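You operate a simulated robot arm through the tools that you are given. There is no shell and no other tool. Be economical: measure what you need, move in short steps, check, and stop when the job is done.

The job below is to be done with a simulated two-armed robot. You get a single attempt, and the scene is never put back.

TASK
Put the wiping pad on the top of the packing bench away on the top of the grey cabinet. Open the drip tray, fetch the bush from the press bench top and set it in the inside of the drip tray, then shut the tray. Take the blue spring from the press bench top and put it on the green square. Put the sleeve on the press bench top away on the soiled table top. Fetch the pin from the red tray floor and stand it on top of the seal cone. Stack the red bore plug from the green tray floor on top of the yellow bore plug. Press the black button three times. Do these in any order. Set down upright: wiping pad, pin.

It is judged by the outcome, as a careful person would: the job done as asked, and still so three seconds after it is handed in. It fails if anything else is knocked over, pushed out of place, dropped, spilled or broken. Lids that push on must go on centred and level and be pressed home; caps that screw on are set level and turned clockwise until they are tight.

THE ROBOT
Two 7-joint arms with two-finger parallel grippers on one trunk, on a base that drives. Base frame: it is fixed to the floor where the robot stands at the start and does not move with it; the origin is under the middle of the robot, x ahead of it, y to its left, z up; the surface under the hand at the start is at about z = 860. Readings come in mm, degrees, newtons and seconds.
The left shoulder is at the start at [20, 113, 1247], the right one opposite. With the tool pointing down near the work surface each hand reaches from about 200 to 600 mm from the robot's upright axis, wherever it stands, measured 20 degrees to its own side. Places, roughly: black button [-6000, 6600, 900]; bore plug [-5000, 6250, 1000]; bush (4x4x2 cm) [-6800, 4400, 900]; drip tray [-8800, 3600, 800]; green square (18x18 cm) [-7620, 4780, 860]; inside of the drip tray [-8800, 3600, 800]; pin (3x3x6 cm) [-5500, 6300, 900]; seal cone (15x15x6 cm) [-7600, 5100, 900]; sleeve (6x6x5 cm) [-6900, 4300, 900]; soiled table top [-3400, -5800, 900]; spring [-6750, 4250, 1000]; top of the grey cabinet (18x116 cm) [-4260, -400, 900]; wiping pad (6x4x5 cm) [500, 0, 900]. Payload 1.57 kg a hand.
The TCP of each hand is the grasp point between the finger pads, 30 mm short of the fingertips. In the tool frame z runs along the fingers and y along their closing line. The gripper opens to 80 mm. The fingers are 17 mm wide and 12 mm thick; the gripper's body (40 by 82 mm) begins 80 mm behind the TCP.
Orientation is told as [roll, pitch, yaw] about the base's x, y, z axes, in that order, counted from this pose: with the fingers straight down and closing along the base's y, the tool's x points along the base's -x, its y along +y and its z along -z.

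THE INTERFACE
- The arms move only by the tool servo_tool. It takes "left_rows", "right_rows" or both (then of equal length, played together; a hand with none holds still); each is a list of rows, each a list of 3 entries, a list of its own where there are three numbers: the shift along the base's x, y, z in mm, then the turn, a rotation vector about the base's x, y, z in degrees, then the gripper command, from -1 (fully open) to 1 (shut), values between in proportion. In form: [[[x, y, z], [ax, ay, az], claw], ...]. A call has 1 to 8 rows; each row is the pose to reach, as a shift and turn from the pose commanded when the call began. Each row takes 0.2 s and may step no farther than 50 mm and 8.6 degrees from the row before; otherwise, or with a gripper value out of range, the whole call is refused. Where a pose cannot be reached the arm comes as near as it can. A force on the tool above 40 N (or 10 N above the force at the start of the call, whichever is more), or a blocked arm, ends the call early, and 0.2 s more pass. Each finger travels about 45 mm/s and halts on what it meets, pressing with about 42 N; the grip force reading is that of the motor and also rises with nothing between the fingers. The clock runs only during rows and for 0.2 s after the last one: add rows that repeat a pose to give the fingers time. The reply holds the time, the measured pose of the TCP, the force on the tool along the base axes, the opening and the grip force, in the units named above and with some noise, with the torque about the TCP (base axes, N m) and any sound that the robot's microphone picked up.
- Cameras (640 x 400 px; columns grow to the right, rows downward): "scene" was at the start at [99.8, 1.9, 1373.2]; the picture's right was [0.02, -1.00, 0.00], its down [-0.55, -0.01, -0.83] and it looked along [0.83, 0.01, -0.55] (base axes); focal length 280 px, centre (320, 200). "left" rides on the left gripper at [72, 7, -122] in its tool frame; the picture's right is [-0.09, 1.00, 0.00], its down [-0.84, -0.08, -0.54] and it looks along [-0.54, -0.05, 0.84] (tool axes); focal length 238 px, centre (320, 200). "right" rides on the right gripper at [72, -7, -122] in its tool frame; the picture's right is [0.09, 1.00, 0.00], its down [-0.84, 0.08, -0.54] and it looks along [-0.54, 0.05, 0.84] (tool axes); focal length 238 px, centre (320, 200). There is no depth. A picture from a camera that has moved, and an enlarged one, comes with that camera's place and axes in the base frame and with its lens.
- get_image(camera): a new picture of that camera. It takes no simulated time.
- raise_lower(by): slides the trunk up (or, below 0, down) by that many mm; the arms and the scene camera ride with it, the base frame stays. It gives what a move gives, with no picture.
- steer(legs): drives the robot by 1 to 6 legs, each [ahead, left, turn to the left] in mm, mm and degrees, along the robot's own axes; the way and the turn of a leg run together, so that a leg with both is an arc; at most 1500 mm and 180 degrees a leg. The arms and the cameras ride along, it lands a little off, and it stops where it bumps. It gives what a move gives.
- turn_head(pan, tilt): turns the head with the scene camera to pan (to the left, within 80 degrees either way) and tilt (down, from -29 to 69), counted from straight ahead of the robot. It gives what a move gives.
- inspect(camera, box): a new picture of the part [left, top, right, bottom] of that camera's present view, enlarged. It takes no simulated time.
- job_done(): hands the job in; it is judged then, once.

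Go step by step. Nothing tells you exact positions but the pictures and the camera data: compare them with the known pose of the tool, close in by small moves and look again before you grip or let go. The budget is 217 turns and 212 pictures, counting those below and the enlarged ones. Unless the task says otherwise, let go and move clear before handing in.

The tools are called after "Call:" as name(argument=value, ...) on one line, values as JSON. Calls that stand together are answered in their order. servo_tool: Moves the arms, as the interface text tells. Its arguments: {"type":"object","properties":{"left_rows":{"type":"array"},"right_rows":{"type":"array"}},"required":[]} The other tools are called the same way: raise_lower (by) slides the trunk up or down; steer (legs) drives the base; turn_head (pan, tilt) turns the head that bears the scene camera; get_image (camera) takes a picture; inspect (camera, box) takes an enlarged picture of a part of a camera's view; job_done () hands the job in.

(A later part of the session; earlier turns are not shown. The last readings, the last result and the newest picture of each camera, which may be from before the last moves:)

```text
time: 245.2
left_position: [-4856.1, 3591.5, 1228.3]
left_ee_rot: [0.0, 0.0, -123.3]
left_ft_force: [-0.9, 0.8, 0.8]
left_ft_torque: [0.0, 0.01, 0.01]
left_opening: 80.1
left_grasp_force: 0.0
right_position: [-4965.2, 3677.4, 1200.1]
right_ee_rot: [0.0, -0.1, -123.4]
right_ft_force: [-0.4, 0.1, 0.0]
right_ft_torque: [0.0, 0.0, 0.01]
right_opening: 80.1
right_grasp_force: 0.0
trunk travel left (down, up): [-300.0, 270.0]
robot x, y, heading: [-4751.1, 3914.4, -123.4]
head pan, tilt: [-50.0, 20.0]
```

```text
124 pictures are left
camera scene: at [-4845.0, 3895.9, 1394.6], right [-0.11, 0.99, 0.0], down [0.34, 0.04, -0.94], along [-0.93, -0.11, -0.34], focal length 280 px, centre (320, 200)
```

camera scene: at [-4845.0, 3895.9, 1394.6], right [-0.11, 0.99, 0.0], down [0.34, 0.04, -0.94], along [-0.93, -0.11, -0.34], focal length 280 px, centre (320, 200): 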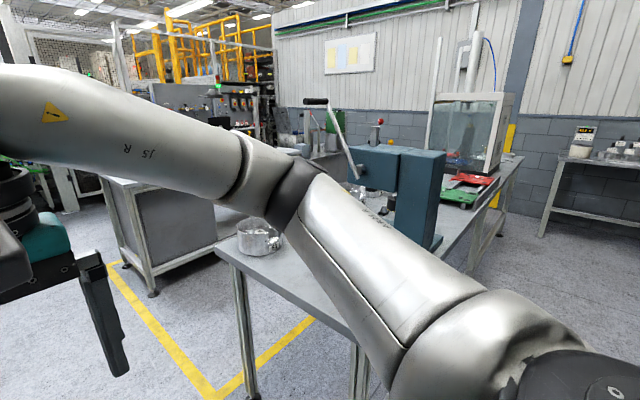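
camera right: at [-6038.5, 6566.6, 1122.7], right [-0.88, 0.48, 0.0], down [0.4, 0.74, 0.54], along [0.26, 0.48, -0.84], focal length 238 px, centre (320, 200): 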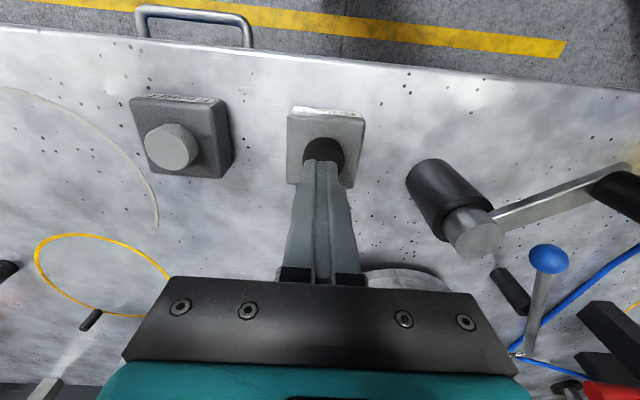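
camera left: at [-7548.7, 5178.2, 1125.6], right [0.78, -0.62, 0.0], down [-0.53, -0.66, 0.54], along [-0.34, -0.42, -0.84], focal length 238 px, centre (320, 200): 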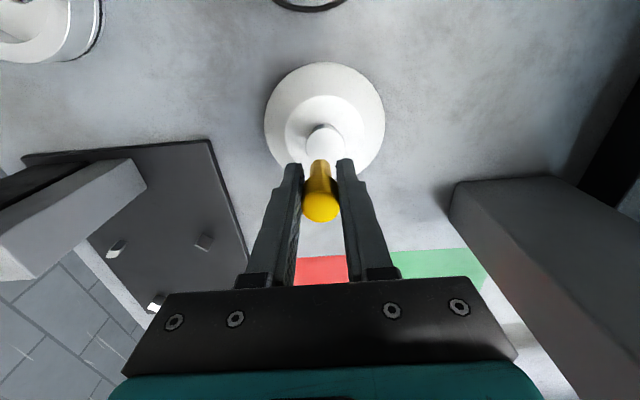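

Call:
steer(legs=[[1450, 0, 0], [0, 0, 180], [0, 1000, 0], [0, 500, 0]])

Call:
turn_head(pan=20, tilt=25)

Call:
get_image(camera="scene")

```text
time: 267.2
left_position: [-6698.2, 3851.5, 1228.0]
left_ee_rot: [0.1, 0.0, 56.1]
left_ft_force: [0.0, 0.5, 0.1]
left_ft_torque: [-0.02, -0.02, -0.02]
left_opening: 80.0
left_grasp_force: 0.0
right_position: [-6590.4, 3765.7, 1201.6]
right_ee_rot: [0.0, 0.0, 56.0]
right_ft_force: [-0.6, 0.2, -0.2]
right_ft_torque: [-0.02, 0.02, -0.02]
right_opening: 79.9
right_grasp_force: 0.1
trunk travel left (down, up): [-300.0, 270.0]
robot x, y, heading: [-6809.8, 3524.0, 56.3]
head pan, tilt: [-50.0, 20.0]
```

```text
time: 268.6
left_position: [-6697.6, 3850.7, 1228.3]
left_ee_rot: [0.2, 0.0, 56.1]
left_ft_force: [-0.4, -0.2, -0.2]
left_ft_torque: [0.03, 0.01, -0.01]
left_opening: 80.0
left_grasp_force: 0.0
right_position: [-6588.9, 3764.9, 1201.0]
right_ee_rot: [0.1, 0.0, 56.1]
right_ft_force: [0.0, 0.3, -0.1]
right_ft_torque: [0.01, 0.03, 0.0]
right_opening: 79.7
right_grasp_force: 0.1
trunk travel left (down, up): [-300.0, 270.0]
robot x, y, heading: [-6814.2, 3533.4, 55.9]
head pan, tilt: [20.0, 25.0]
```

```text
123 pictures are left
camera scene: at [-6780.5, 3627.5, 1386.6], right [0.97, -0.24, 0.0], down [-0.1, -0.41, -0.91], along [0.22, 0.88, -0.42], focal length 280 px, centre (320, 200)
```

scene: 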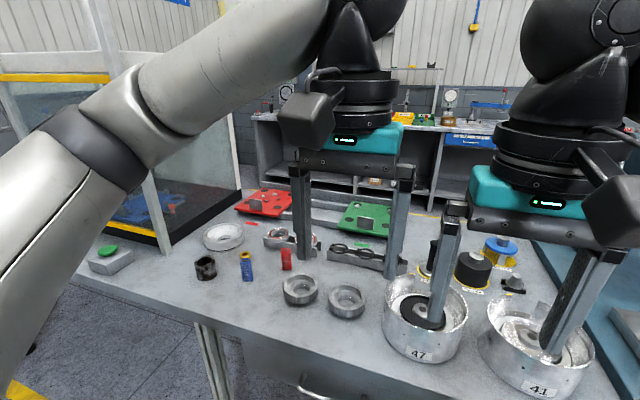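

Call:
inspect(camera="scene", box=[160, 200, 320, 310])

Call:
inspect(camera="scene", box=[320, 190, 480, 310])

```text
3.64 times, centred on (240, 255) of scene
camera zoom: at [-6780.5, 3627.5, 1386.6], right [0.97, -0.24, 0.0], down [-0.1, -0.41, -0.91], along [0.22, 0.88, -0.42], focal length 1018 px, centre (611, 0)
```

zoom: 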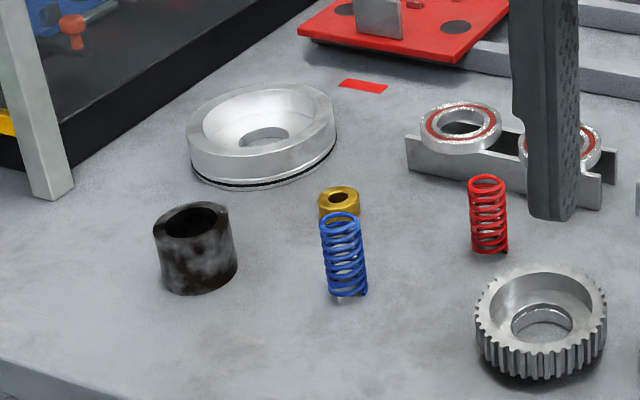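

```text
3.33 times, centred on (400, 250) of scene
camera zoom: at [-6780.5, 3627.5, 1386.6], right [0.97, -0.24, 0.0], down [-0.1, -0.41, -0.91], along [0.22, 0.88, -0.42], focal length 933 px, centre (53, 33)
```

zoom: 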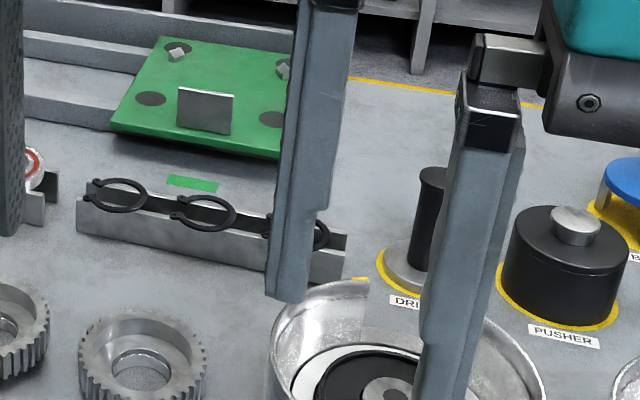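

Call:
steer(legs=[[0, 265, 0.4], [150, 0, 0]])

Call:
turn_head(pan=10, tilt=38)

Call:
get_image(camera="scene")

Call:
get_image(camera="left")

```text
time: 271.4
left_position: [-6832.5, 4121.5, 1227.3]
left_ee_rot: [0.1, 0.0, 56.3]
left_ft_force: [-0.8, 0.4, -0.3]
left_ft_torque: [0.0, 0.01, -0.01]
left_opening: 79.7
left_grasp_force: 0.1
right_position: [-6724.4, 4035.4, 1199.6]
right_ee_rot: [0.0, 0.0, 56.3]
right_ft_force: [-0.7, 0.0, -0.5]
right_ft_torque: [0.0, -0.04, -0.01]
right_opening: 79.8
right_grasp_force: 0.0
trunk travel left (down, up): [-300.0, 270.0]
robot x, y, heading: [-6941.3, 3798.4, 56.1]
head pan, tilt: [20.0, 25.0]
```

```text
time: 272.2
left_position: [-6833.7, 4121.0, 1227.9]
left_ee_rot: [0.1, -0.1, 56.3]
left_ft_force: [-0.1, 0.4, 0.1]
left_ft_torque: [0.01, 0.0, 0.03]
left_opening: 79.9
left_grasp_force: 0.1
right_position: [-6724.8, 4035.1, 1201.4]
right_ee_rot: [0.0, 0.0, 56.3]
right_ft_force: [0.5, 0.4, 0.3]
right_ft_torque: [0.0, -0.01, -0.02]
right_opening: 80.1
right_grasp_force: 0.0
trunk travel left (down, up): [-300.0, 270.0]
robot x, y, heading: [-6942.6, 3799.2, 56.3]
head pan, tilt: [10.0, 38.0]
```

```text
120 pictures are left
camera scene: at [-6902.2, 3886.4, 1366.3], right [0.92, -0.4, 0.0], down [-0.25, -0.56, -0.79], along [0.32, 0.72, -0.62], focal length 280 px, centre (320, 200)
```

scene: 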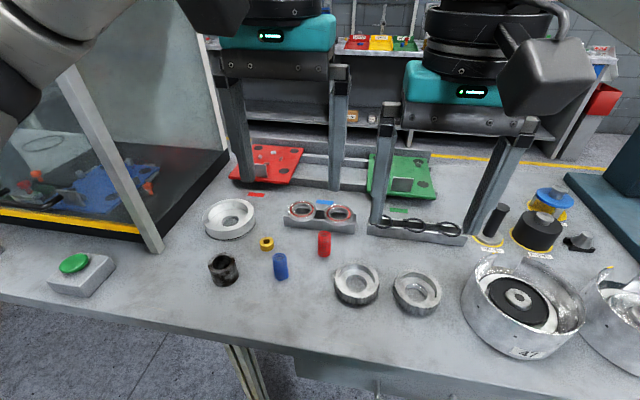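

```text
119 pictures are left
camera left: at [-6878.3, 4064.2, 1349.6], right [-0.78, 0.63, 0.0], down [0.53, 0.65, 0.54], along [0.34, 0.42, -0.84], focal length 238 px, centre (320, 200)
```

left: 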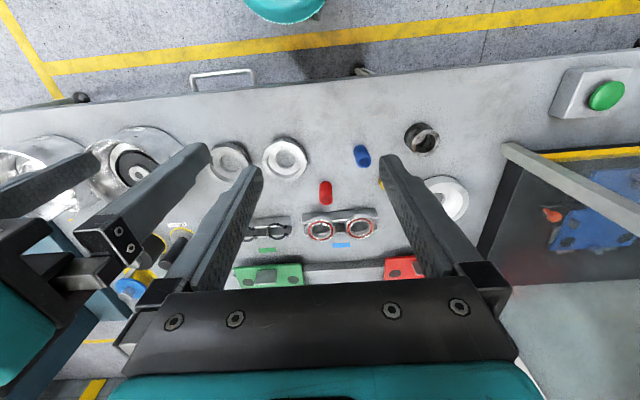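

Call:
servo_tool(left_rows=[[[0, 25, -40], [0, 0, 0], -1], [[1, 50, -80], [0, 0, 0], -1], [[2, 75, -120], [0, 0, 0], -1], [[3, 100, -160], [0, 0, 0], -1], [[4, 128, -195], [0, 0, 0], -1], [[4, 128, -215], [0, 0, 0], -1]])

Call:
get_image(camera="left")

Call:
inspect(camera="scene", box=[190, 170, 370, 300])

```text
time: 273.6
left_position: [-6829.6, 4248.5, 1012.1]
left_ee_rot: [0.1, -0.1, 56.3]
left_ft_force: [0.1, -0.7, 0.0]
left_ft_torque: [-0.01, -0.01, 0.0]
left_opening: 80.0
left_grasp_force: 0.2
right_position: [-6725.1, 4035.2, 1200.4]
right_ee_rot: [-0.1, 0.0, 56.4]
right_ft_force: [0.8, 0.2, 0.5]
right_ft_torque: [0.03, 0.0, 0.03]
right_opening: 80.3
right_grasp_force: 0.1
trunk travel left (down, up): [-300.0, 270.0]
robot x, y, heading: [-6943.8, 3798.5, 56.4]
head pan, tilt: [10.0, 38.0]
```

```text
118 pictures are left
camera left: at [-6874.1, 4192.6, 1133.7], right [-0.78, 0.63, 0.0], down [0.53, 0.65, 0.54], along [0.34, 0.42, -0.84], focal length 238 px, centre (320, 200)
```

left: 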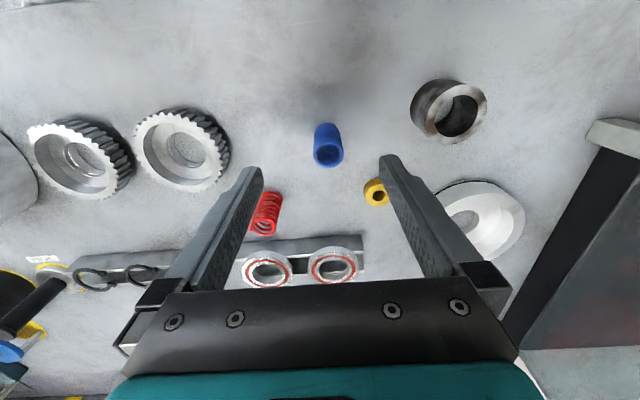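

```text
3.08 times, centred on (280, 235) of scene
camera zoom: at [-6902.2, 3886.3, 1366.2], right [0.92, -0.4, 0.0], down [-0.25, -0.56, -0.79], along [0.32, 0.72, -0.62], focal length 861 px, centre (443, 92)
```

zoom: 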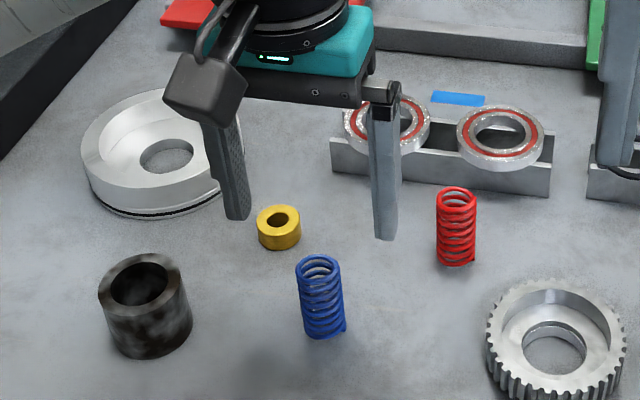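

Call:
servo_tool(left_rows=[[[2, 12, -10], [0, 0, 0], -1], [[2, 12, -55], [0, 0, 0], -0.5], [[2, 12, -85], [0, 0, 0], -0.4], [[2, 12, -105], [0, 0, 0], -0.4], [[2, 12, -105], [0, 0, 0], -0.4]])

Call:
get_image(camera="left")

Call:
inspect(camera="scene", box=[190, 170, 370, 300])

```text
time: 274.8
left_position: [-6827.8, 4260.4, 907.8]
left_ee_rot: [0.0, -0.1, 56.3]
left_ft_force: [-0.9, 0.1, 1.0]
left_ft_torque: [0.03, 0.01, -0.01]
left_opening: 55.9
left_grasp_force: 0.0
right_position: [-6727.0, 4034.1, 1201.1]
right_ee_rot: [0.0, 0.1, 56.2]
right_ft_force: [-1.0, 0.2, -0.6]
right_ft_torque: [0.03, 0.01, 0.01]
right_opening: 79.9
right_grasp_force: 0.0
trunk travel left (down, up): [-300.0, 270.0]
robot x, y, heading: [-6943.6, 3798.1, 55.9]
head pan, tilt: [10.0, 38.0]
```

```text
116 pictures are left
camera left: at [-6872.2, 4204.5, 1028.8], right [-0.78, 0.63, 0.0], down [0.53, 0.65, 0.54], along [0.34, 0.42, -0.84], focal length 238 px, centre (320, 200)
```

left: 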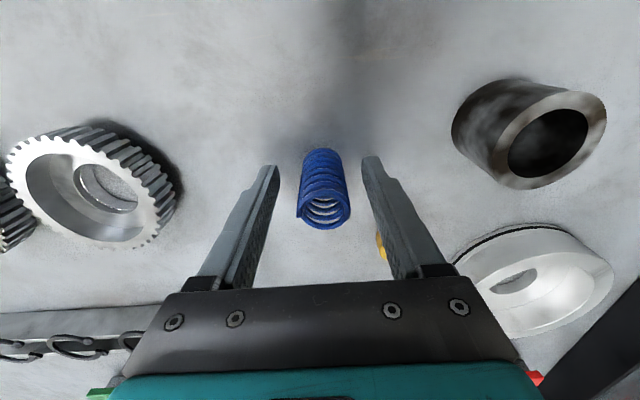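

```text
3.08 times, centred on (280, 235) of scene
camera zoom: at [-6902.1, 3886.3, 1366.2], right [0.92, -0.4, 0.0], down [-0.25, -0.56, -0.79], along [0.32, 0.72, -0.62], focal length 861 px, centre (443, 92)
```

zoom: 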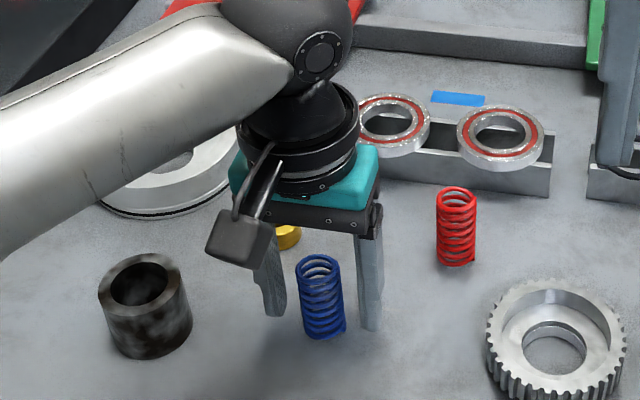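

Call:
servo_tool(left_rows=[[[-2, 1, 0], [0, 0, 0], -0.2], [[-2, 1, 0], [0, 0, 0], 0.5], [[-2, 1, 0], [0, 0, 0], 1], [[-2, 1, 0], [0, 0, 0], 1], [[-2, 1, 0], [0, 0, 0], 1]])

Call:
servo_tool(left_rows=[[[0, 0, 40], [0, 0, 0], 1], [[0, 0, 80], [0, 0, 0], 1], [[-5, -10, 125], [0, 0, 0], 1], [[-12, -18, 170], [0, 0, 0], 1], [[-25, -37, 210], [0, 0, 0], 1], [[-45, -67, 240], [0, 0, 0], 1], [[-65, -97, 260], [0, 0, 0], 1]])

Call:
get_image(camera="left")

Call:
get_image(camera="scene")

```text
time: 276.0
left_position: [-6830.1, 4261.1, 908.3]
left_ee_rot: [0.1, 0.0, 56.3]
left_ft_force: [0.6, 0.7, -0.7]
left_ft_torque: [0.0, 0.04, 0.0]
left_opening: 28.3
left_grasp_force: 38.4
right_position: [-6725.6, 4033.9, 1200.6]
right_ee_rot: [0.0, 0.0, 56.3]
right_ft_force: [-0.7, 0.2, -0.1]
right_ft_torque: [0.02, -0.03, -0.03]
right_opening: 80.0
right_grasp_force: 0.0
trunk travel left (down, up): [-300.0, 270.0]
robot x, y, heading: [-6942.9, 3796.9, 56.2]
head pan, tilt: [10.0, 38.0]
```

```text
time: 277.6
left_position: [-6896.8, 4164.8, 1168.0]
left_ee_rot: [0.1, 0.0, 56.4]
left_ft_force: [0.0, 0.1, -0.3]
left_ft_torque: [0.05, -0.01, 0.01]
left_opening: 28.3
left_grasp_force: 38.0
right_position: [-6725.7, 4034.6, 1201.3]
right_ee_rot: [0.0, -0.1, 56.2]
right_ft_force: [0.1, 0.2, 1.0]
right_ft_torque: [-0.01, -0.01, 0.04]
right_opening: 80.0
right_grasp_force: 0.0
trunk travel left (down, up): [-300.0, 270.0]
robot x, y, heading: [-6943.9, 3797.6, 56.0]
head pan, tilt: [10.0, 38.0]
```

```text
114 pictures are left
camera left: at [-6939.7, 4107.8, 1290.8], right [-0.78, 0.63, 0.0], down [0.53, 0.65, 0.54], along [0.34, 0.42, -0.84], focal length 238 px, centre (320, 200)
```

left: 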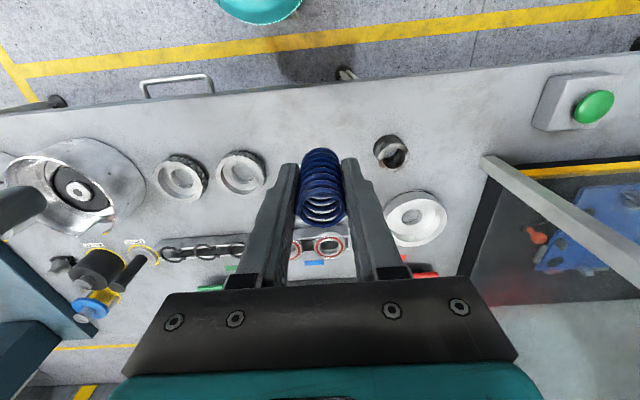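

```text
113 pictures are left
camera scene: at [-6902.5, 3885.9, 1366.3], right [0.92, -0.4, 0.0], down [-0.25, -0.56, -0.79], along [0.32, 0.72, -0.62], focal length 280 px, centre (320, 200)
```

scene: 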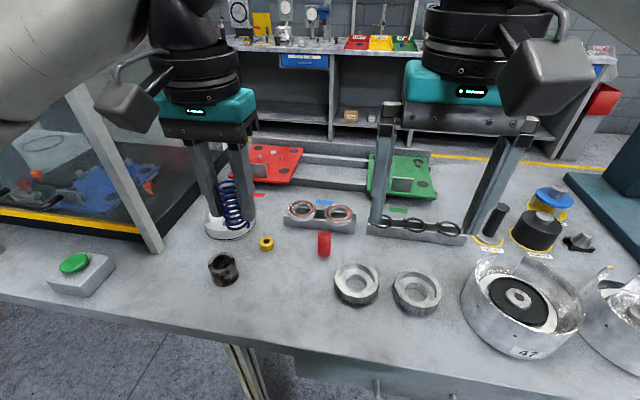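

Call:
steer(legs=[[25, 270, 0.3]])

Call:
turn_head(pan=-5, tilt=38)

Call:
get_image(camera="right")

Call:
get_image(camera="scene")

```text
time: 279.5
left_position: [-7107.6, 4335.4, 1169.7]
left_ee_rot: [0.0, 0.0, 56.7]
left_ft_force: [-1.0, -0.2, 0.0]
left_ft_torque: [-0.02, -0.05, 0.02]
left_opening: 28.0
left_grasp_force: 38.2
right_position: [-6936.3, 4206.3, 1200.8]
right_ee_rot: [-0.1, 0.0, 56.7]
right_ft_force: [-0.6, 0.9, 0.2]
right_ft_torque: [0.0, -0.02, 0.05]
right_opening: 79.8
right_grasp_force: 0.0
trunk travel left (down, up): [-300.0, 270.0]
robot x, y, heading: [-7152.9, 3966.0, 56.9]
head pan, tilt: [10.0, 38.0]
```

```text
time: 280.3
left_position: [-7108.2, 4333.6, 1169.6]
left_ee_rot: [0.2, 0.0, 56.8]
left_ft_force: [0.2, 0.8, -0.8]
left_ft_torque: [0.02, 0.02, -0.01]
left_opening: 27.8
left_grasp_force: 37.7
right_position: [-6937.2, 4204.9, 1201.5]
right_ee_rot: [0.0, 0.1, 56.6]
right_ft_force: [0.1, -0.1, -0.4]
right_ft_torque: [0.0, -0.02, -0.02]
right_opening: 80.2
right_grasp_force: 0.1
trunk travel left (down, up): [-300.0, 270.0]
robot x, y, heading: [-7152.4, 3964.2, 56.5]
head pan, tilt: [-5.0, 38.0]
```

```text
112 pictures are left
camera right: at [-6972.2, 4141.9, 1322.0], right [-0.88, 0.47, 0.0], down [0.4, 0.74, 0.54], along [0.25, 0.48, -0.84], focal length 238 px, centre (320, 200)
```

right: 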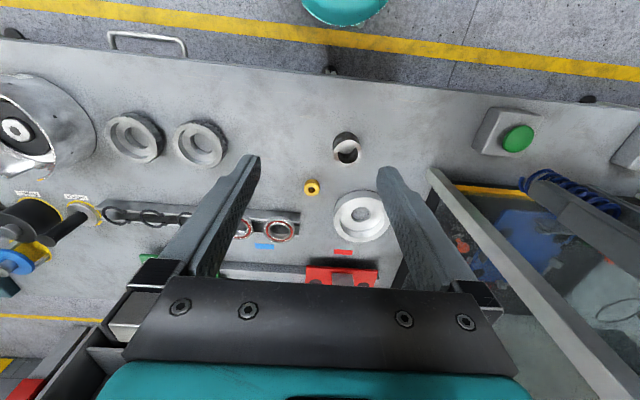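

```text
111 pictures are left
camera scene: at [-7093.7, 4044.9, 1366.2], right [0.78, -0.62, 0.0], down [-0.38, -0.48, -0.79], along [0.49, 0.62, -0.62], focal length 280 px, centre (320, 200)
```

scene: 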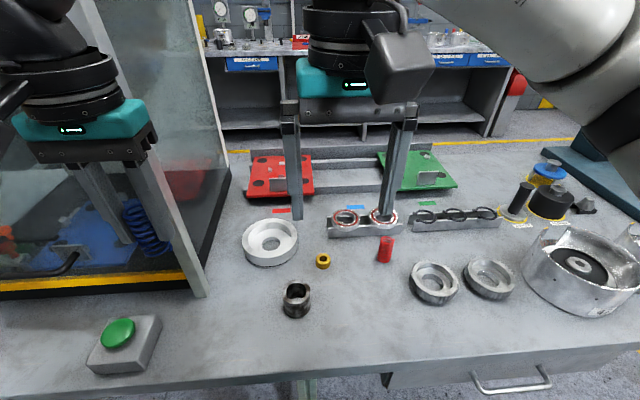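

Call:
servo_tool(right_rows=[[[17, 26, -33], [0, 0, 0], -1], [[34, 52, -66], [0, 0, 0], -1], [[51, 78, -99], [0, 0, 0], -1], [[68, 104, -132], [0, 0, 0], -1], [[85, 130, -165], [0, 0, 0], -1], [[101, 156, -200], [0, 0, 0], -1], [[101, 156, -220], [0, 0, 0], -0.6], [[101, 156, -220], [0, 0, 0], -0.6]])

Call:
get_image(camera="right")

Call:
inspect(camera="scene", box=[230, 160, 430, 320])

```text
time: 282.1
left_position: [-7107.2, 4335.3, 1168.2]
left_ee_rot: [0.1, -0.1, 56.7]
left_ft_force: [0.0, -0.3, 0.3]
left_ft_torque: [-0.03, -0.01, 0.0]
left_opening: 28.1
left_grasp_force: 38.6
right_position: [-6835.3, 4363.0, 979.8]
right_ee_rot: [0.0, -0.1, 56.8]
right_ft_force: [0.9, -0.4, -0.5]
right_ft_torque: [0.0, 0.0, -0.03]
right_opening: 64.0
right_grasp_force: 0.0
trunk travel left (down, up): [-300.0, 270.0]
robot x, y, heading: [-7152.6, 3969.3, 56.6]
head pan, tilt: [-5.0, 38.0]
```

```text
110 pictures are left
camera right: at [-6871.5, 4298.1, 1101.2], right [-0.88, 0.47, 0.0], down [0.39, 0.74, 0.54], along [0.26, 0.48, -0.84], focal length 238 px, centre (320, 200)
```

right: 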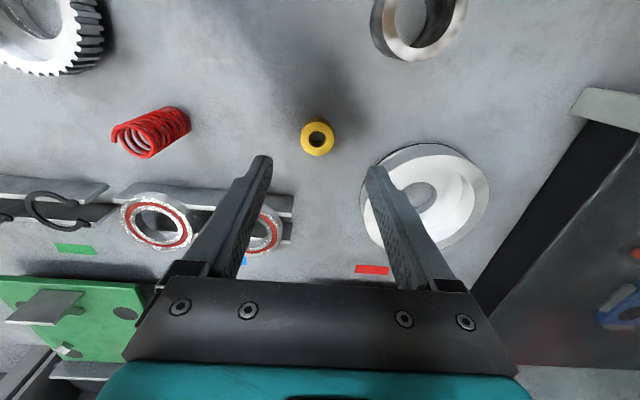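

```text
2.50 times, centred on (330, 240) of scene
camera zoom: at [-7093.7, 4044.9, 1366.2], right [0.78, -0.62, 0.0], down [-0.38, -0.48, -0.79], along [0.49, 0.62, -0.62], focal length 700 px, centre (295, 100)
```

zoom: 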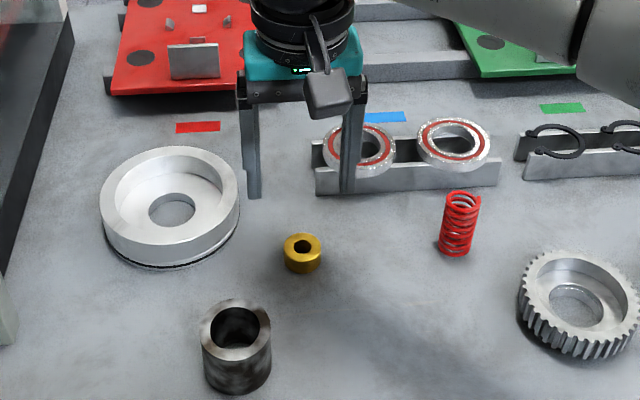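

Call:
servo_tool(right_rows=[[[2, -1, -15], [0, 0, 0], -0.35], [[2, -1, -45], [0, 0, 0], -0.35], [[2, -1, -70], [0, 0, 0], -0.35], [[2, -1, -82], [0, 0, 0], -0.35], [[2, -1, -83], [0, 0, 0], -0.35]])

Call:
get_image(camera="right")

Call:
inspect(camera="scene", box=[270, 190, 390, 300])

```text
time: 283.3
left_position: [-7107.0, 4334.9, 1168.5]
left_ee_rot: [0.0, 0.0, 56.7]
left_ft_force: [0.1, -0.4, -1.1]
left_ft_torque: [0.0, 0.03, 0.01]
left_opening: 27.8
left_grasp_force: 38.6
right_position: [-6834.5, 4361.3, 897.1]
right_ee_rot: [0.0, 0.0, 56.6]
right_ft_force: [-0.1, -0.1, 0.5]
right_ft_torque: [0.0, -0.01, -0.02]
right_opening: 54.1
right_grasp_force: 0.0
trunk travel left (down, up): [-300.0, 270.0]
robot x, y, heading: [-7153.0, 3966.8, 56.3]
head pan, tilt: [-5.0, 38.0]
```

```text
108 pictures are left
camera right: at [-6869.6, 4296.8, 1018.4], right [-0.88, 0.47, 0.0], down [0.4, 0.74, 0.54], along [0.25, 0.48, -0.84], focal length 238 px, centre (320, 200)
```

right: 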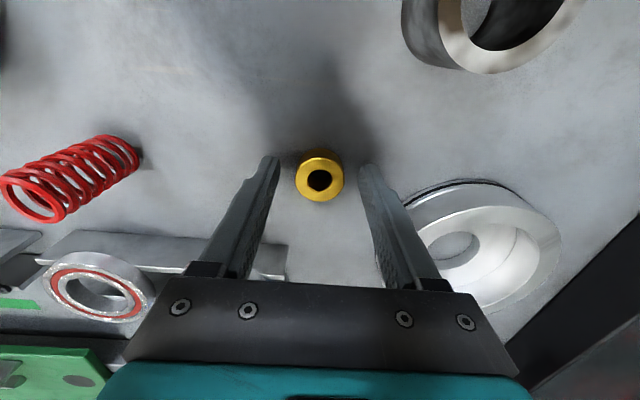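

```text
3.64 times, centred on (330, 245) of scene
camera zoom: at [-7093.6, 4044.8, 1366.2], right [0.78, -0.62, 0.0], down [-0.38, -0.48, -0.79], along [0.49, 0.62, -0.62], focal length 1018 px, centre (284, 36)
```

zoom: 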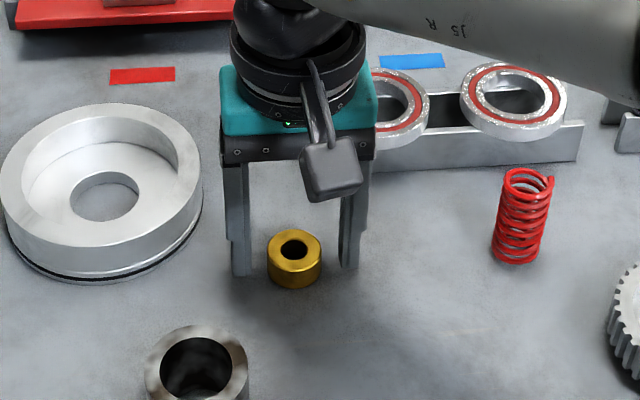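

Call:
servo_tool(right_rows=[[[0, 0, 0], [0, 0, 0], 0.2], [[0, 0, 0], [0, 0, 0], 1], [[0, 0, 0], [0, 0, 0], 1], [[0, 0, 0], [0, 0, 0], 1], [[0, 0, 0], [0, 0, 0], 1]])

Call:
servo_tool(right_rows=[[[0, 0, 30], [0, 0, 0], 1], [[0, 0, 75], [0, 0, 0], 1], [[-5, -8, 120], [0, 0, 0], 1], [[-12, -18, 165], [0, 0, 0], 1], [[-30, -45, 200], [0, 0, 0], 1], [[-52, -78, 225], [0, 0, 0], 1], [[-75, -113, 245], [0, 0, 0], 1], [[-98, -148, 260], [0, 0, 0], 1]])

Call:
get_image(camera="right")

```text
time: 284.5
left_position: [-7107.1, 4335.1, 1169.7]
left_ee_rot: [0.1, 0.0, 56.7]
left_ft_force: [0.3, -0.6, -0.2]
left_ft_torque: [0.01, -0.01, 0.01]
left_opening: 28.2
left_grasp_force: 38.6
right_position: [-6834.0, 4361.3, 897.6]
right_ee_rot: [-0.1, 0.0, 56.6]
right_ft_force: [-0.2, 0.9, -0.1]
right_ft_torque: [0.01, 0.01, 0.05]
right_opening: 32.8
right_grasp_force: 40.8
trunk travel left (down, up): [-300.0, 270.0]
robot x, y, heading: [-7154.8, 3968.8, 56.6]
head pan, tilt: [-5.0, 38.0]
```

```text
time: 286.3
left_position: [-7106.5, 4334.4, 1169.7]
left_ee_rot: [0.2, -0.2, 56.8]
left_ft_force: [-0.1, -0.3, -0.4]
left_ft_torque: [-0.02, -0.01, 0.0]
left_opening: 28.0
left_grasp_force: 38.1
right_position: [-6931.9, 4212.7, 1158.5]
right_ee_rot: [0.0, -0.1, 56.6]
right_ft_force: [0.9, 0.1, -0.6]
right_ft_torque: [-0.01, 0.02, 0.03]
right_opening: 32.6
right_grasp_force: 41.2
trunk travel left (down, up): [-300.0, 270.0]
robot x, y, heading: [-7151.3, 3970.4, 56.6]
head pan, tilt: [-5.0, 38.0]
```

```text
106 pictures are left
camera right: at [-6967.2, 4148.7, 1279.0], right [-0.88, 0.47, 0.0], down [0.4, 0.74, 0.54], along [0.26, 0.48, -0.84], focal length 238 px, centre (320, 200)
```

right: 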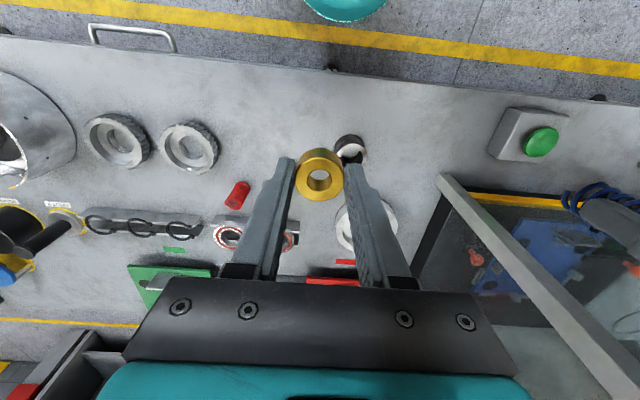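

Call:
steer(legs=[[-120, 0, -0.3], [0, 690, 0]])

Call:
turn_head(pan=12, tilt=30)

Call:
get_image(camera="scene")

```text
time: 290.9
left_position: [-7740.5, 4612.6, 1169.1]
left_ee_rot: [0.1, 0.0, 56.4]
left_ft_force: [-0.5, -0.2, -0.6]
left_ft_torque: [0.04, 0.0, 0.01]
left_opening: 28.2
left_grasp_force: 37.9
right_position: [-7565.6, 4490.6, 1158.3]
right_ee_rot: [0.0, 0.0, 56.3]
right_ft_force: [-0.7, -0.5, -2.1]
right_ft_torque: [0.02, -0.01, -0.02]
right_opening: 32.9
right_grasp_force: 40.9
trunk travel left (down, up): [-300.0, 270.0]
robot x, y, heading: [-7786.1, 4244.4, 56.1]
head pan, tilt: [-5.0, 38.0]
```

```text
time: 291.7
left_position: [-7739.5, 4613.8, 1169.0]
left_ee_rot: [0.2, 0.0, 56.3]
left_ft_force: [0.6, -0.1, -0.7]
left_ft_torque: [-0.01, 0.0, -0.01]
left_opening: 27.9
left_grasp_force: 38.1
right_position: [-7565.6, 4490.3, 1158.9]
right_ee_rot: [0.0, 0.0, 56.2]
right_ft_force: [0.7, 0.1, -1.3]
right_ft_torque: [-0.01, 0.0, 0.0]
right_opening: 33.0
right_grasp_force: 41.1
trunk travel left (down, up): [-300.0, 270.0]
robot x, y, heading: [-7788.6, 4248.5, 56.4]
head pan, tilt: [12.0, 30.0]
```

```text
105 pictures are left
camera scene: at [-7749.2, 4339.9, 1378.5], right [0.93, -0.37, 0.0], down [-0.19, -0.46, -0.87], along [0.32, 0.8, -0.5], focal length 280 px, centre (320, 200)
```

scene: 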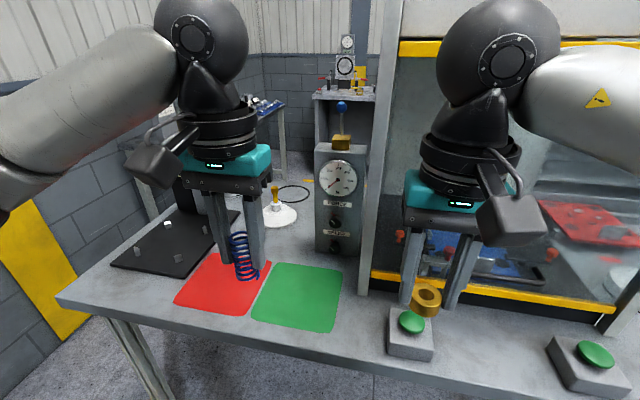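

Call:
steer(legs=[[100, 0, 0]])

Call:
servo_tool(left_rows=[[[10, 15, -40], [0, 0, 0], 1], [[20, 30, -80], [0, 0, 0], 1], [[30, 45, -120], [0, 0, 0], 1], [[40, 60, -160], [0, 0, 0], 1], [[50, 74, -195], [0, 0, 0], 1], [[50, 74, -210], [0, 0, 0], 1]])

Call:
get_image(camera="scene")

Call:
get_image(camera="left")

```text
time: 292.9
left_position: [-7683.7, 4697.5, 1168.4]
left_ee_rot: [0.1, 0.1, 56.3]
left_ft_force: [0.6, 0.6, 0.2]
left_ft_torque: [-0.03, 0.0, 0.0]
left_opening: 28.1
left_grasp_force: 39.1
right_position: [-7509.8, 4575.0, 1158.3]
right_ee_rot: [0.0, 0.0, 56.3]
right_ft_force: [0.5, -0.1, -0.8]
right_ft_torque: [0.0, -0.01, 0.01]
right_opening: 32.9
right_grasp_force: 40.8
trunk travel left (down, up): [-300.0, 270.0]
robot x, y, heading: [-7732.0, 4330.7, 56.4]
head pan, tilt: [12.0, 30.0]
```

```text
time: 294.3
left_position: [-7634.5, 4770.4, 958.6]
left_ee_rot: [0.1, 0.0, 56.3]
left_ft_force: [0.0, 0.4, -0.5]
left_ft_torque: [-0.05, 0.01, -0.01]
left_opening: 27.9
left_grasp_force: 38.3
right_position: [-7510.4, 4574.3, 1157.8]
right_ee_rot: [0.0, 0.0, 56.4]
right_ft_force: [0.6, 0.1, -0.7]
right_ft_torque: [-0.03, -0.02, -0.03]
right_opening: 32.6
right_grasp_force: 41.0
trunk travel left (down, up): [-300.0, 270.0]
robot x, y, heading: [-7734.1, 4327.9, 56.3]
head pan, tilt: [12.0, 30.0]
```

```text
104 pictures are left
camera scene: at [-7693.9, 4422.9, 1378.6], right [0.93, -0.37, 0.0], down [-0.19, -0.46, -0.87], along [0.32, 0.8, -0.5], focal length 280 px, centre (320, 200)
```

scene: 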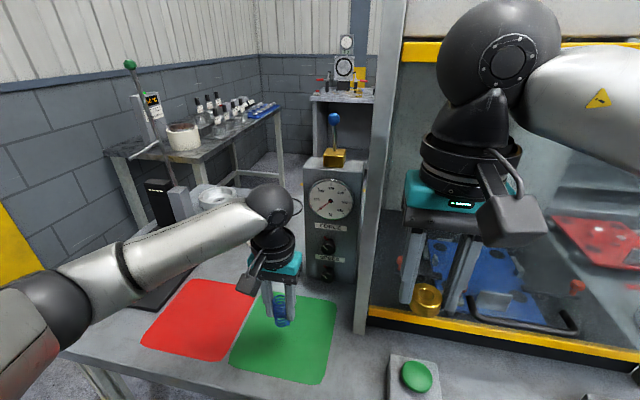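

```text
103 pictures are left
camera left: at [-7679.2, 4714.2, 1079.3], right [-0.78, 0.63, 0.0], down [0.53, 0.65, 0.54], along [0.34, 0.42, -0.84], focal length 238 px, centre (320, 200)
```

left: 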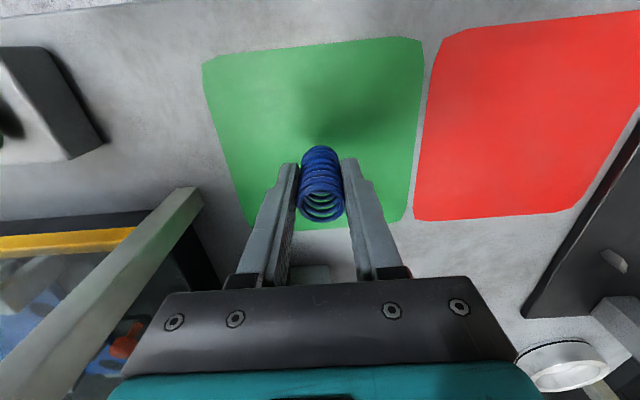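

Call:
servo_tool(left_rows=[[[5, 8, -20], [0, 0, 0], 1], [[5, 8, -40], [0, 0, 0], 1], [[5, 8, -46], [0, 0, 0], 1], [[5, 8, -49], [0, 0, 0], 1], [[5, 8, -51], [0, 0, 0], 1]])

Call:
get_image(camera="left")

```text
time: 295.5
left_position: [-7628.2, 4780.2, 911.6]
left_ee_rot: [-0.1, -0.6, 56.4]
left_ft_force: [-4.5, -1.3, 37.0]
left_ft_torque: [0.11, 0.08, 0.02]
left_opening: 28.0
left_grasp_force: 37.8
right_position: [-7511.4, 4571.4, 1158.3]
right_ee_rot: [0.2, -0.2, 56.3]
right_ft_force: [-1.4, 0.0, -0.8]
right_ft_torque: [0.03, -0.01, -0.02]
right_opening: 32.8
right_grasp_force: 40.7
trunk travel left (down, up): [-300.0, 270.0]
robot x, y, heading: [-7730.5, 4336.0, 56.1]
head pan, tilt: [12.0, 30.0]
```

```text
102 pictures are left
camera left: at [-7674.6, 4721.4, 1032.9], right [-0.78, 0.63, 0.0], down [0.52, 0.65, 0.55], along [0.35, 0.43, -0.83], focal length 238 px, centre (320, 200)
```

left: 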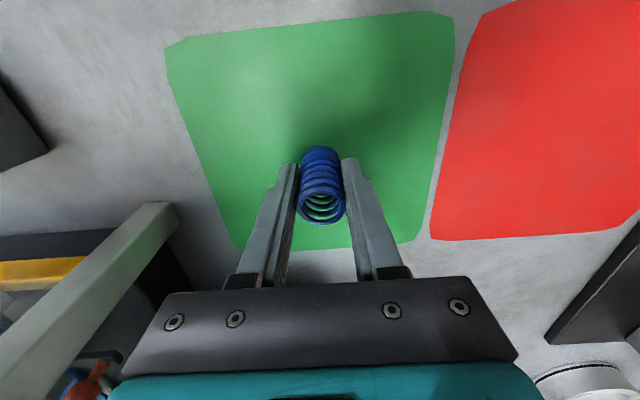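

Call:
servo_tool(left_rows=[[[0, 0, 3], [0, 0, 0], 1], [[0, 0, 3], [0, 0, 0], 0.2], [[0, 0, 3], [0, 0, 0], -0.2], [[0, 0, 3], [0, 0, 0], -0.5], [[0, 0, 30], [0, 0, 0], -0.6], [[0, 0, 75], [0, 0, 0], -0.6], [[-5, -8, 120], [0, 0, 0], -1], [[-15, -22, 160], [0, 0, 0], -1]])

Call:
get_image(camera="left")

Call:
get_image(camera="scene")

```text
time: 297.3
left_position: [-7646.3, 4757.0, 1068.1]
left_ee_rot: [0.2, 0.0, 56.3]
left_ft_force: [-0.1, 0.4, -0.2]
left_ft_torque: [0.02, 0.0, 0.03]
left_opening: 80.1
left_grasp_force: 0.0
right_position: [-7509.3, 4574.6, 1157.7]
right_ee_rot: [0.0, -0.2, 56.3]
right_ft_force: [-0.2, -0.2, -2.0]
right_ft_torque: [0.01, -0.04, 0.01]
right_opening: 32.9
right_grasp_force: 42.0
trunk travel left (down, up): [-300.0, 270.0]
robot x, y, heading: [-7736.2, 4328.4, 56.2]
head pan, tilt: [12.0, 30.0]
```

```text
101 pictures are left
camera left: at [-7690.7, 4699.5, 1189.5], right [-0.78, 0.63, 0.0], down [0.53, 0.65, 0.54], along [0.34, 0.42, -0.84], focal length 238 px, centre (320, 200)
```

left: 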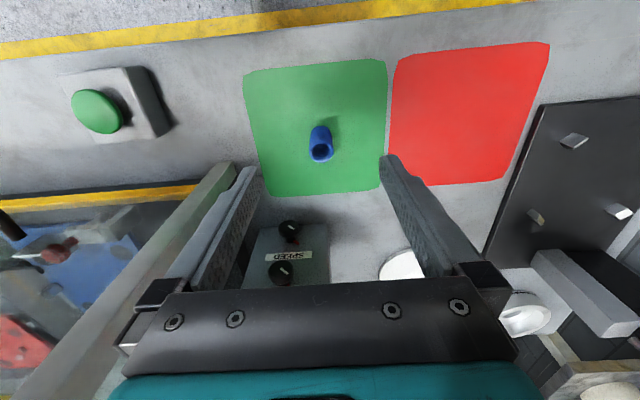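

```text
100 pictures are left
camera scene: at [-7694.0, 4422.6, 1378.6], right [0.93, -0.37, 0.0], down [-0.19, -0.46, -0.87], along [0.32, 0.8, -0.5], focal length 280 px, centre (320, 200)
```

scene: 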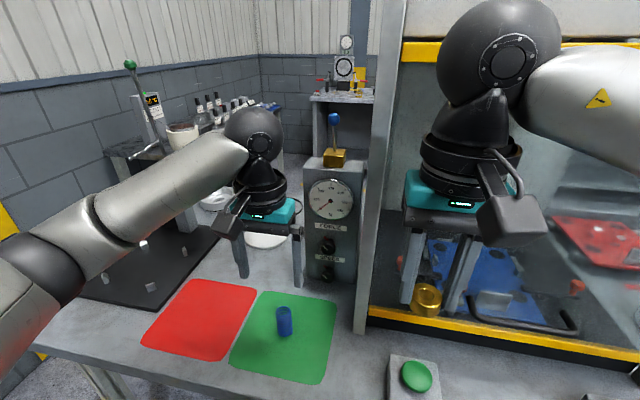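

Call:
servo_tool(left_rows=[[[-15, -22, 30], [0, 0, 0], -1], [[-30, -45, 60], [0, 0, 0], -1], [[-50, -75, 80], [0, 0, 0], -1], [[-70, -105, 90], [0, 0, 0], -1]])

Call:
steer(legs=[[-330, 0, 0], [0, 0, 140]])

Call:
turn_head(pan=10, tilt=20)

Call:
get_image(camera="scene")

```text
time: 298.3
left_position: [-7715.6, 4651.8, 1158.1]
left_ee_rot: [0.1, 0.0, 56.3]
left_ft_force: [0.5, -0.3, -0.1]
left_ft_torque: [0.0, 0.03, 0.02]
left_opening: 80.0
left_grasp_force: 0.1
right_position: [-7509.5, 4573.9, 1157.4]
right_ee_rot: [0.0, 0.1, 56.3]
right_ft_force: [0.6, -0.1, 0.1]
right_ft_torque: [0.02, -0.02, 0.01]
right_opening: 32.7
right_grasp_force: 41.2
trunk travel left (down, up): [-300.0, 270.0]
robot x, y, heading: [-7732.8, 4330.1, 56.3]
head pan, tilt: [12.0, 30.0]
```

```text
time: 306.3
left_position: [-8138.1, 3815.1, 1157.7]
left_ee_rot: [0.2, 0.0, -163.2]
left_ft_force: [0.0, 0.6, 0.2]
left_ft_torque: [-0.03, -0.04, -0.01]
left_opening: 80.0
left_grasp_force: 0.0
right_position: [-8246.2, 4005.7, 1158.3]
right_ee_rot: [0.0, 0.1, -163.1]
right_ft_force: [-0.3, 0.2, -2.1]
right_ft_torque: [0.01, -0.01, -0.03]
right_opening: 32.9
right_grasp_force: 41.5
trunk travel left (down, up): [-300.0, 270.0]
robot x, y, heading: [-7923.1, 4049.7, -163.1]
head pan, tilt: [12.0, 30.0]
```

```text
time: 307.0
left_position: [-8139.4, 3814.5, 1157.4]
left_ee_rot: [0.1, 0.0, -162.9]
left_ft_force: [-0.4, -0.7, 0.5]
left_ft_torque: [-0.01, -0.03, 0.0]
left_opening: 79.9
left_grasp_force: 0.1
right_position: [-8246.6, 4005.8, 1156.1]
right_ee_rot: [0.0, 0.1, -163.1]
right_ft_force: [0.1, 0.5, -0.7]
right_ft_torque: [-0.01, 0.0, 0.03]
right_opening: 32.9
right_grasp_force: 41.1
trunk travel left (down, up): [-300.0, 270.0]
robot x, y, heading: [-7919.4, 4051.7, -163.0]
head pan, tilt: [10.0, 20.0]
```

```text
99 pictures are left
camera scene: at [-8010.9, 4007.9, 1394.6], right [-0.45, 0.89, 0.0], down [0.31, 0.15, -0.94], along [-0.84, -0.42, -0.34], focal length 280 px, centre (320, 200)
```

scene: 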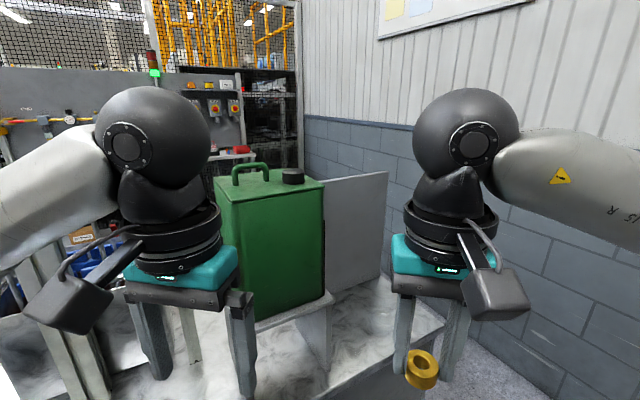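

Call:
turn_head(pan=35, tilt=45)

Call:
get_image(camera="scene")

Call:
get_image(camera="left")

```text
time: 307.9
left_position: [-8139.6, 3815.2, 1157.9]
left_ee_rot: [0.1, 0.1, -163.1]
left_ft_force: [0.6, -0.3, -0.4]
left_ft_torque: [-0.04, -0.02, -0.04]
left_opening: 80.1
left_grasp_force: 0.1
right_position: [-8247.8, 4005.8, 1158.5]
right_ee_rot: [0.0, 0.0, -163.1]
right_ft_force: [0.3, -0.4, -1.1]
right_ft_torque: [-0.03, -0.03, 0.02]
right_opening: 32.7
right_grasp_force: 41.5
trunk travel left (down, up): [-300.0, 270.0]
robot x, y, heading: [-7915.9, 4054.7, -163.2]
head pan, tilt: [35.0, 45.0]
```

```text
98 pictures are left
camera scene: at [-7978.1, 3986.1, 1356.0], right [-0.79, 0.62, 0.0], down [0.44, 0.56, -0.71], along [-0.44, -0.56, -0.71], focal length 280 px, centre (320, 200)
```

scene: 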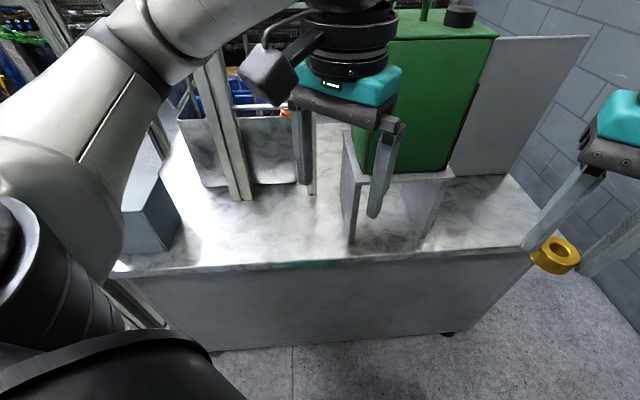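

```text
97 pictures are left
camera left: at [-8067.1, 3830.1, 1279.5], right [0.2, -0.98, 0.0], down [-0.82, -0.17, 0.54], along [-0.53, -0.11, -0.84], focal length 238 px, centre (320, 200)
```

left: 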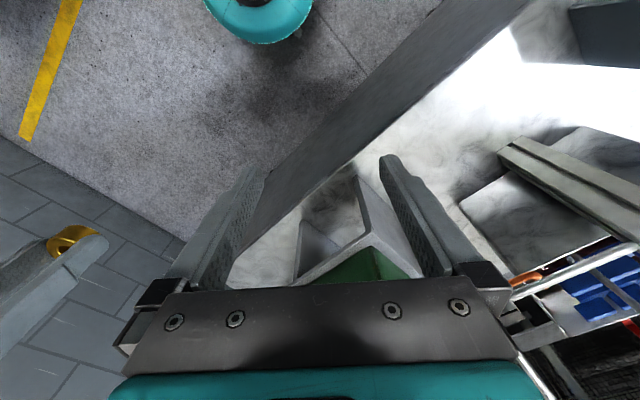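

Call:
servo_tool(left_rows=[[[0, 0, 45], [0, 0, 0], -1], [[0, 0, 90], [0, 0, 0], -1]])

Call:
steer(legs=[[-200, 0, 0], [0, 0, 39], [0, 700, 0]])

Call:
turn_head(pan=0, tilt=25)

Call:
get_image(camera="scene")

Call:
turn_head(pan=-35, tilt=25)

Call:
get_image(camera="scene")

```text
time: 308.5
left_position: [-8138.1, 3816.1, 1247.8]
left_ee_rot: [0.1, 0.0, -163.0]
left_ft_force: [-0.3, 1.1, 0.2]
left_ft_torque: [0.02, 0.02, 0.0]
left_opening: 79.9
left_grasp_force: 0.1
right_position: [-8246.5, 4007.6, 1158.1]
right_ee_rot: [0.1, -0.1, -163.0]
right_ft_force: [-0.4, -0.9, -0.8]
right_ft_torque: [0.0, 0.04, -0.02]
right_opening: 32.9
right_grasp_force: 40.6
trunk travel left (down, up): [-300.0, 270.0]
robot x, y, heading: [-7920.3, 4052.7, -163.0]
head pan, tilt: [35.0, 45.0]
```

```text
time: 315.3
left_position: [-7172.3, 3395.7, 1248.4]
left_ee_rot: [-0.1, 0.0, -124.1]
left_ft_force: [-0.2, 0.2, -0.1]
left_ft_torque: [0.0, 0.02, -0.01]
left_opening: 79.8
left_grasp_force: 0.0
right_position: [-7374.7, 3475.6, 1157.6]
right_ee_rot: [0.0, -0.1, -124.2]
right_ft_force: [1.0, 0.2, -0.7]
right_ft_torque: [0.02, -0.02, 0.01]
right_opening: 32.6
right_grasp_force: 41.0
trunk travel left (down, up): [-300.0, 270.0]
robot x, y, heading: [-7149.6, 3720.2, -124.2]
head pan, tilt: [35.0, 45.0]
```

```text
time: 316.3
left_position: [-7173.0, 3395.2, 1247.8]
left_ee_rot: [0.2, 0.2, -124.1]
left_ft_force: [1.6, 0.1, -0.5]
left_ft_torque: [0.02, 0.0, 0.0]
left_opening: 80.1
left_grasp_force: 0.2
right_position: [-7376.5, 3475.9, 1157.4]
right_ee_rot: [0.1, 0.0, -124.1]
right_ft_force: [0.2, -0.4, -1.1]
right_ft_torque: [-0.01, 0.04, 0.0]
right_opening: 33.0
right_grasp_force: 41.1
trunk travel left (down, up): [-300.0, 270.0]
robot x, y, heading: [-7148.8, 3716.8, -124.0]
head pan, tilt: [0.0, 25.0]
```

```text
96 pictures are left
camera scene: at [-7206.6, 3633.8, 1386.5], right [-0.83, 0.56, 0.0], down [0.24, 0.35, -0.91], along [-0.51, -0.75, -0.42], focal length 280 px, centre (320, 200)
```

scene: 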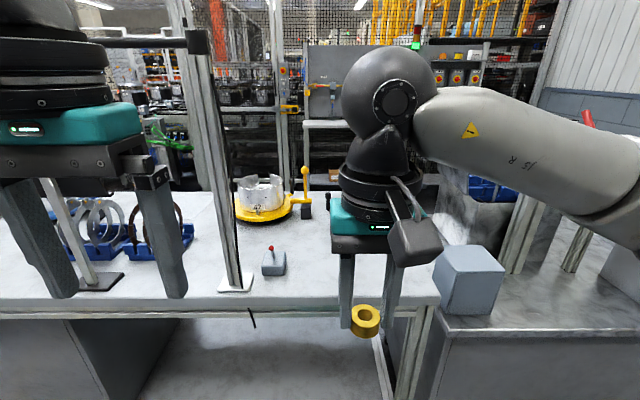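

```text
time: 317.3
left_position: [-7172.1, 3396.7, 1247.7]
left_ee_rot: [0.1, 0.1, -124.1]
left_ft_force: [0.8, 0.5, 0.1]
left_ft_torque: [-0.03, 0.0, 0.02]
left_opening: 80.0
left_grasp_force: 0.1
right_position: [-7375.2, 3476.3, 1156.9]
right_ee_rot: [0.0, 0.0, -124.1]
right_ft_force: [-0.6, 0.1, -1.2]
right_ft_torque: [-0.01, 0.0, 0.02]
right_opening: 32.9
right_grasp_force: 41.1
trunk travel left (down, up): [-300.0, 270.0]
robot x, y, heading: [-7149.4, 3715.9, -124.2]
head pan, tilt: [-35.0, 25.0]
```

```text
95 pictures are left
camera scene: at [-7241.0, 3677.3, 1386.5], right [-0.36, 0.93, 0.0], down [0.39, 0.15, -0.91], along [-0.85, -0.32, -0.42], focal length 280 px, centre (320, 200)
```

scene: 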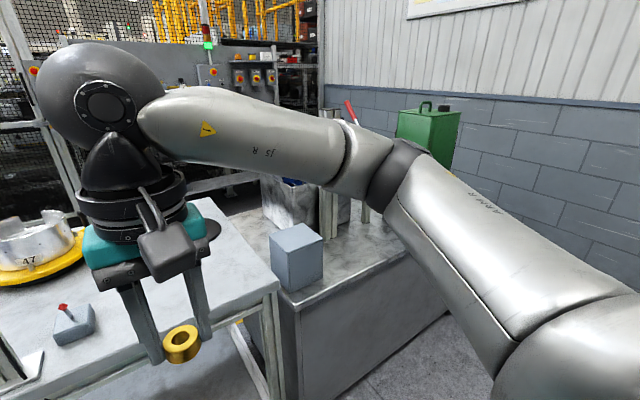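

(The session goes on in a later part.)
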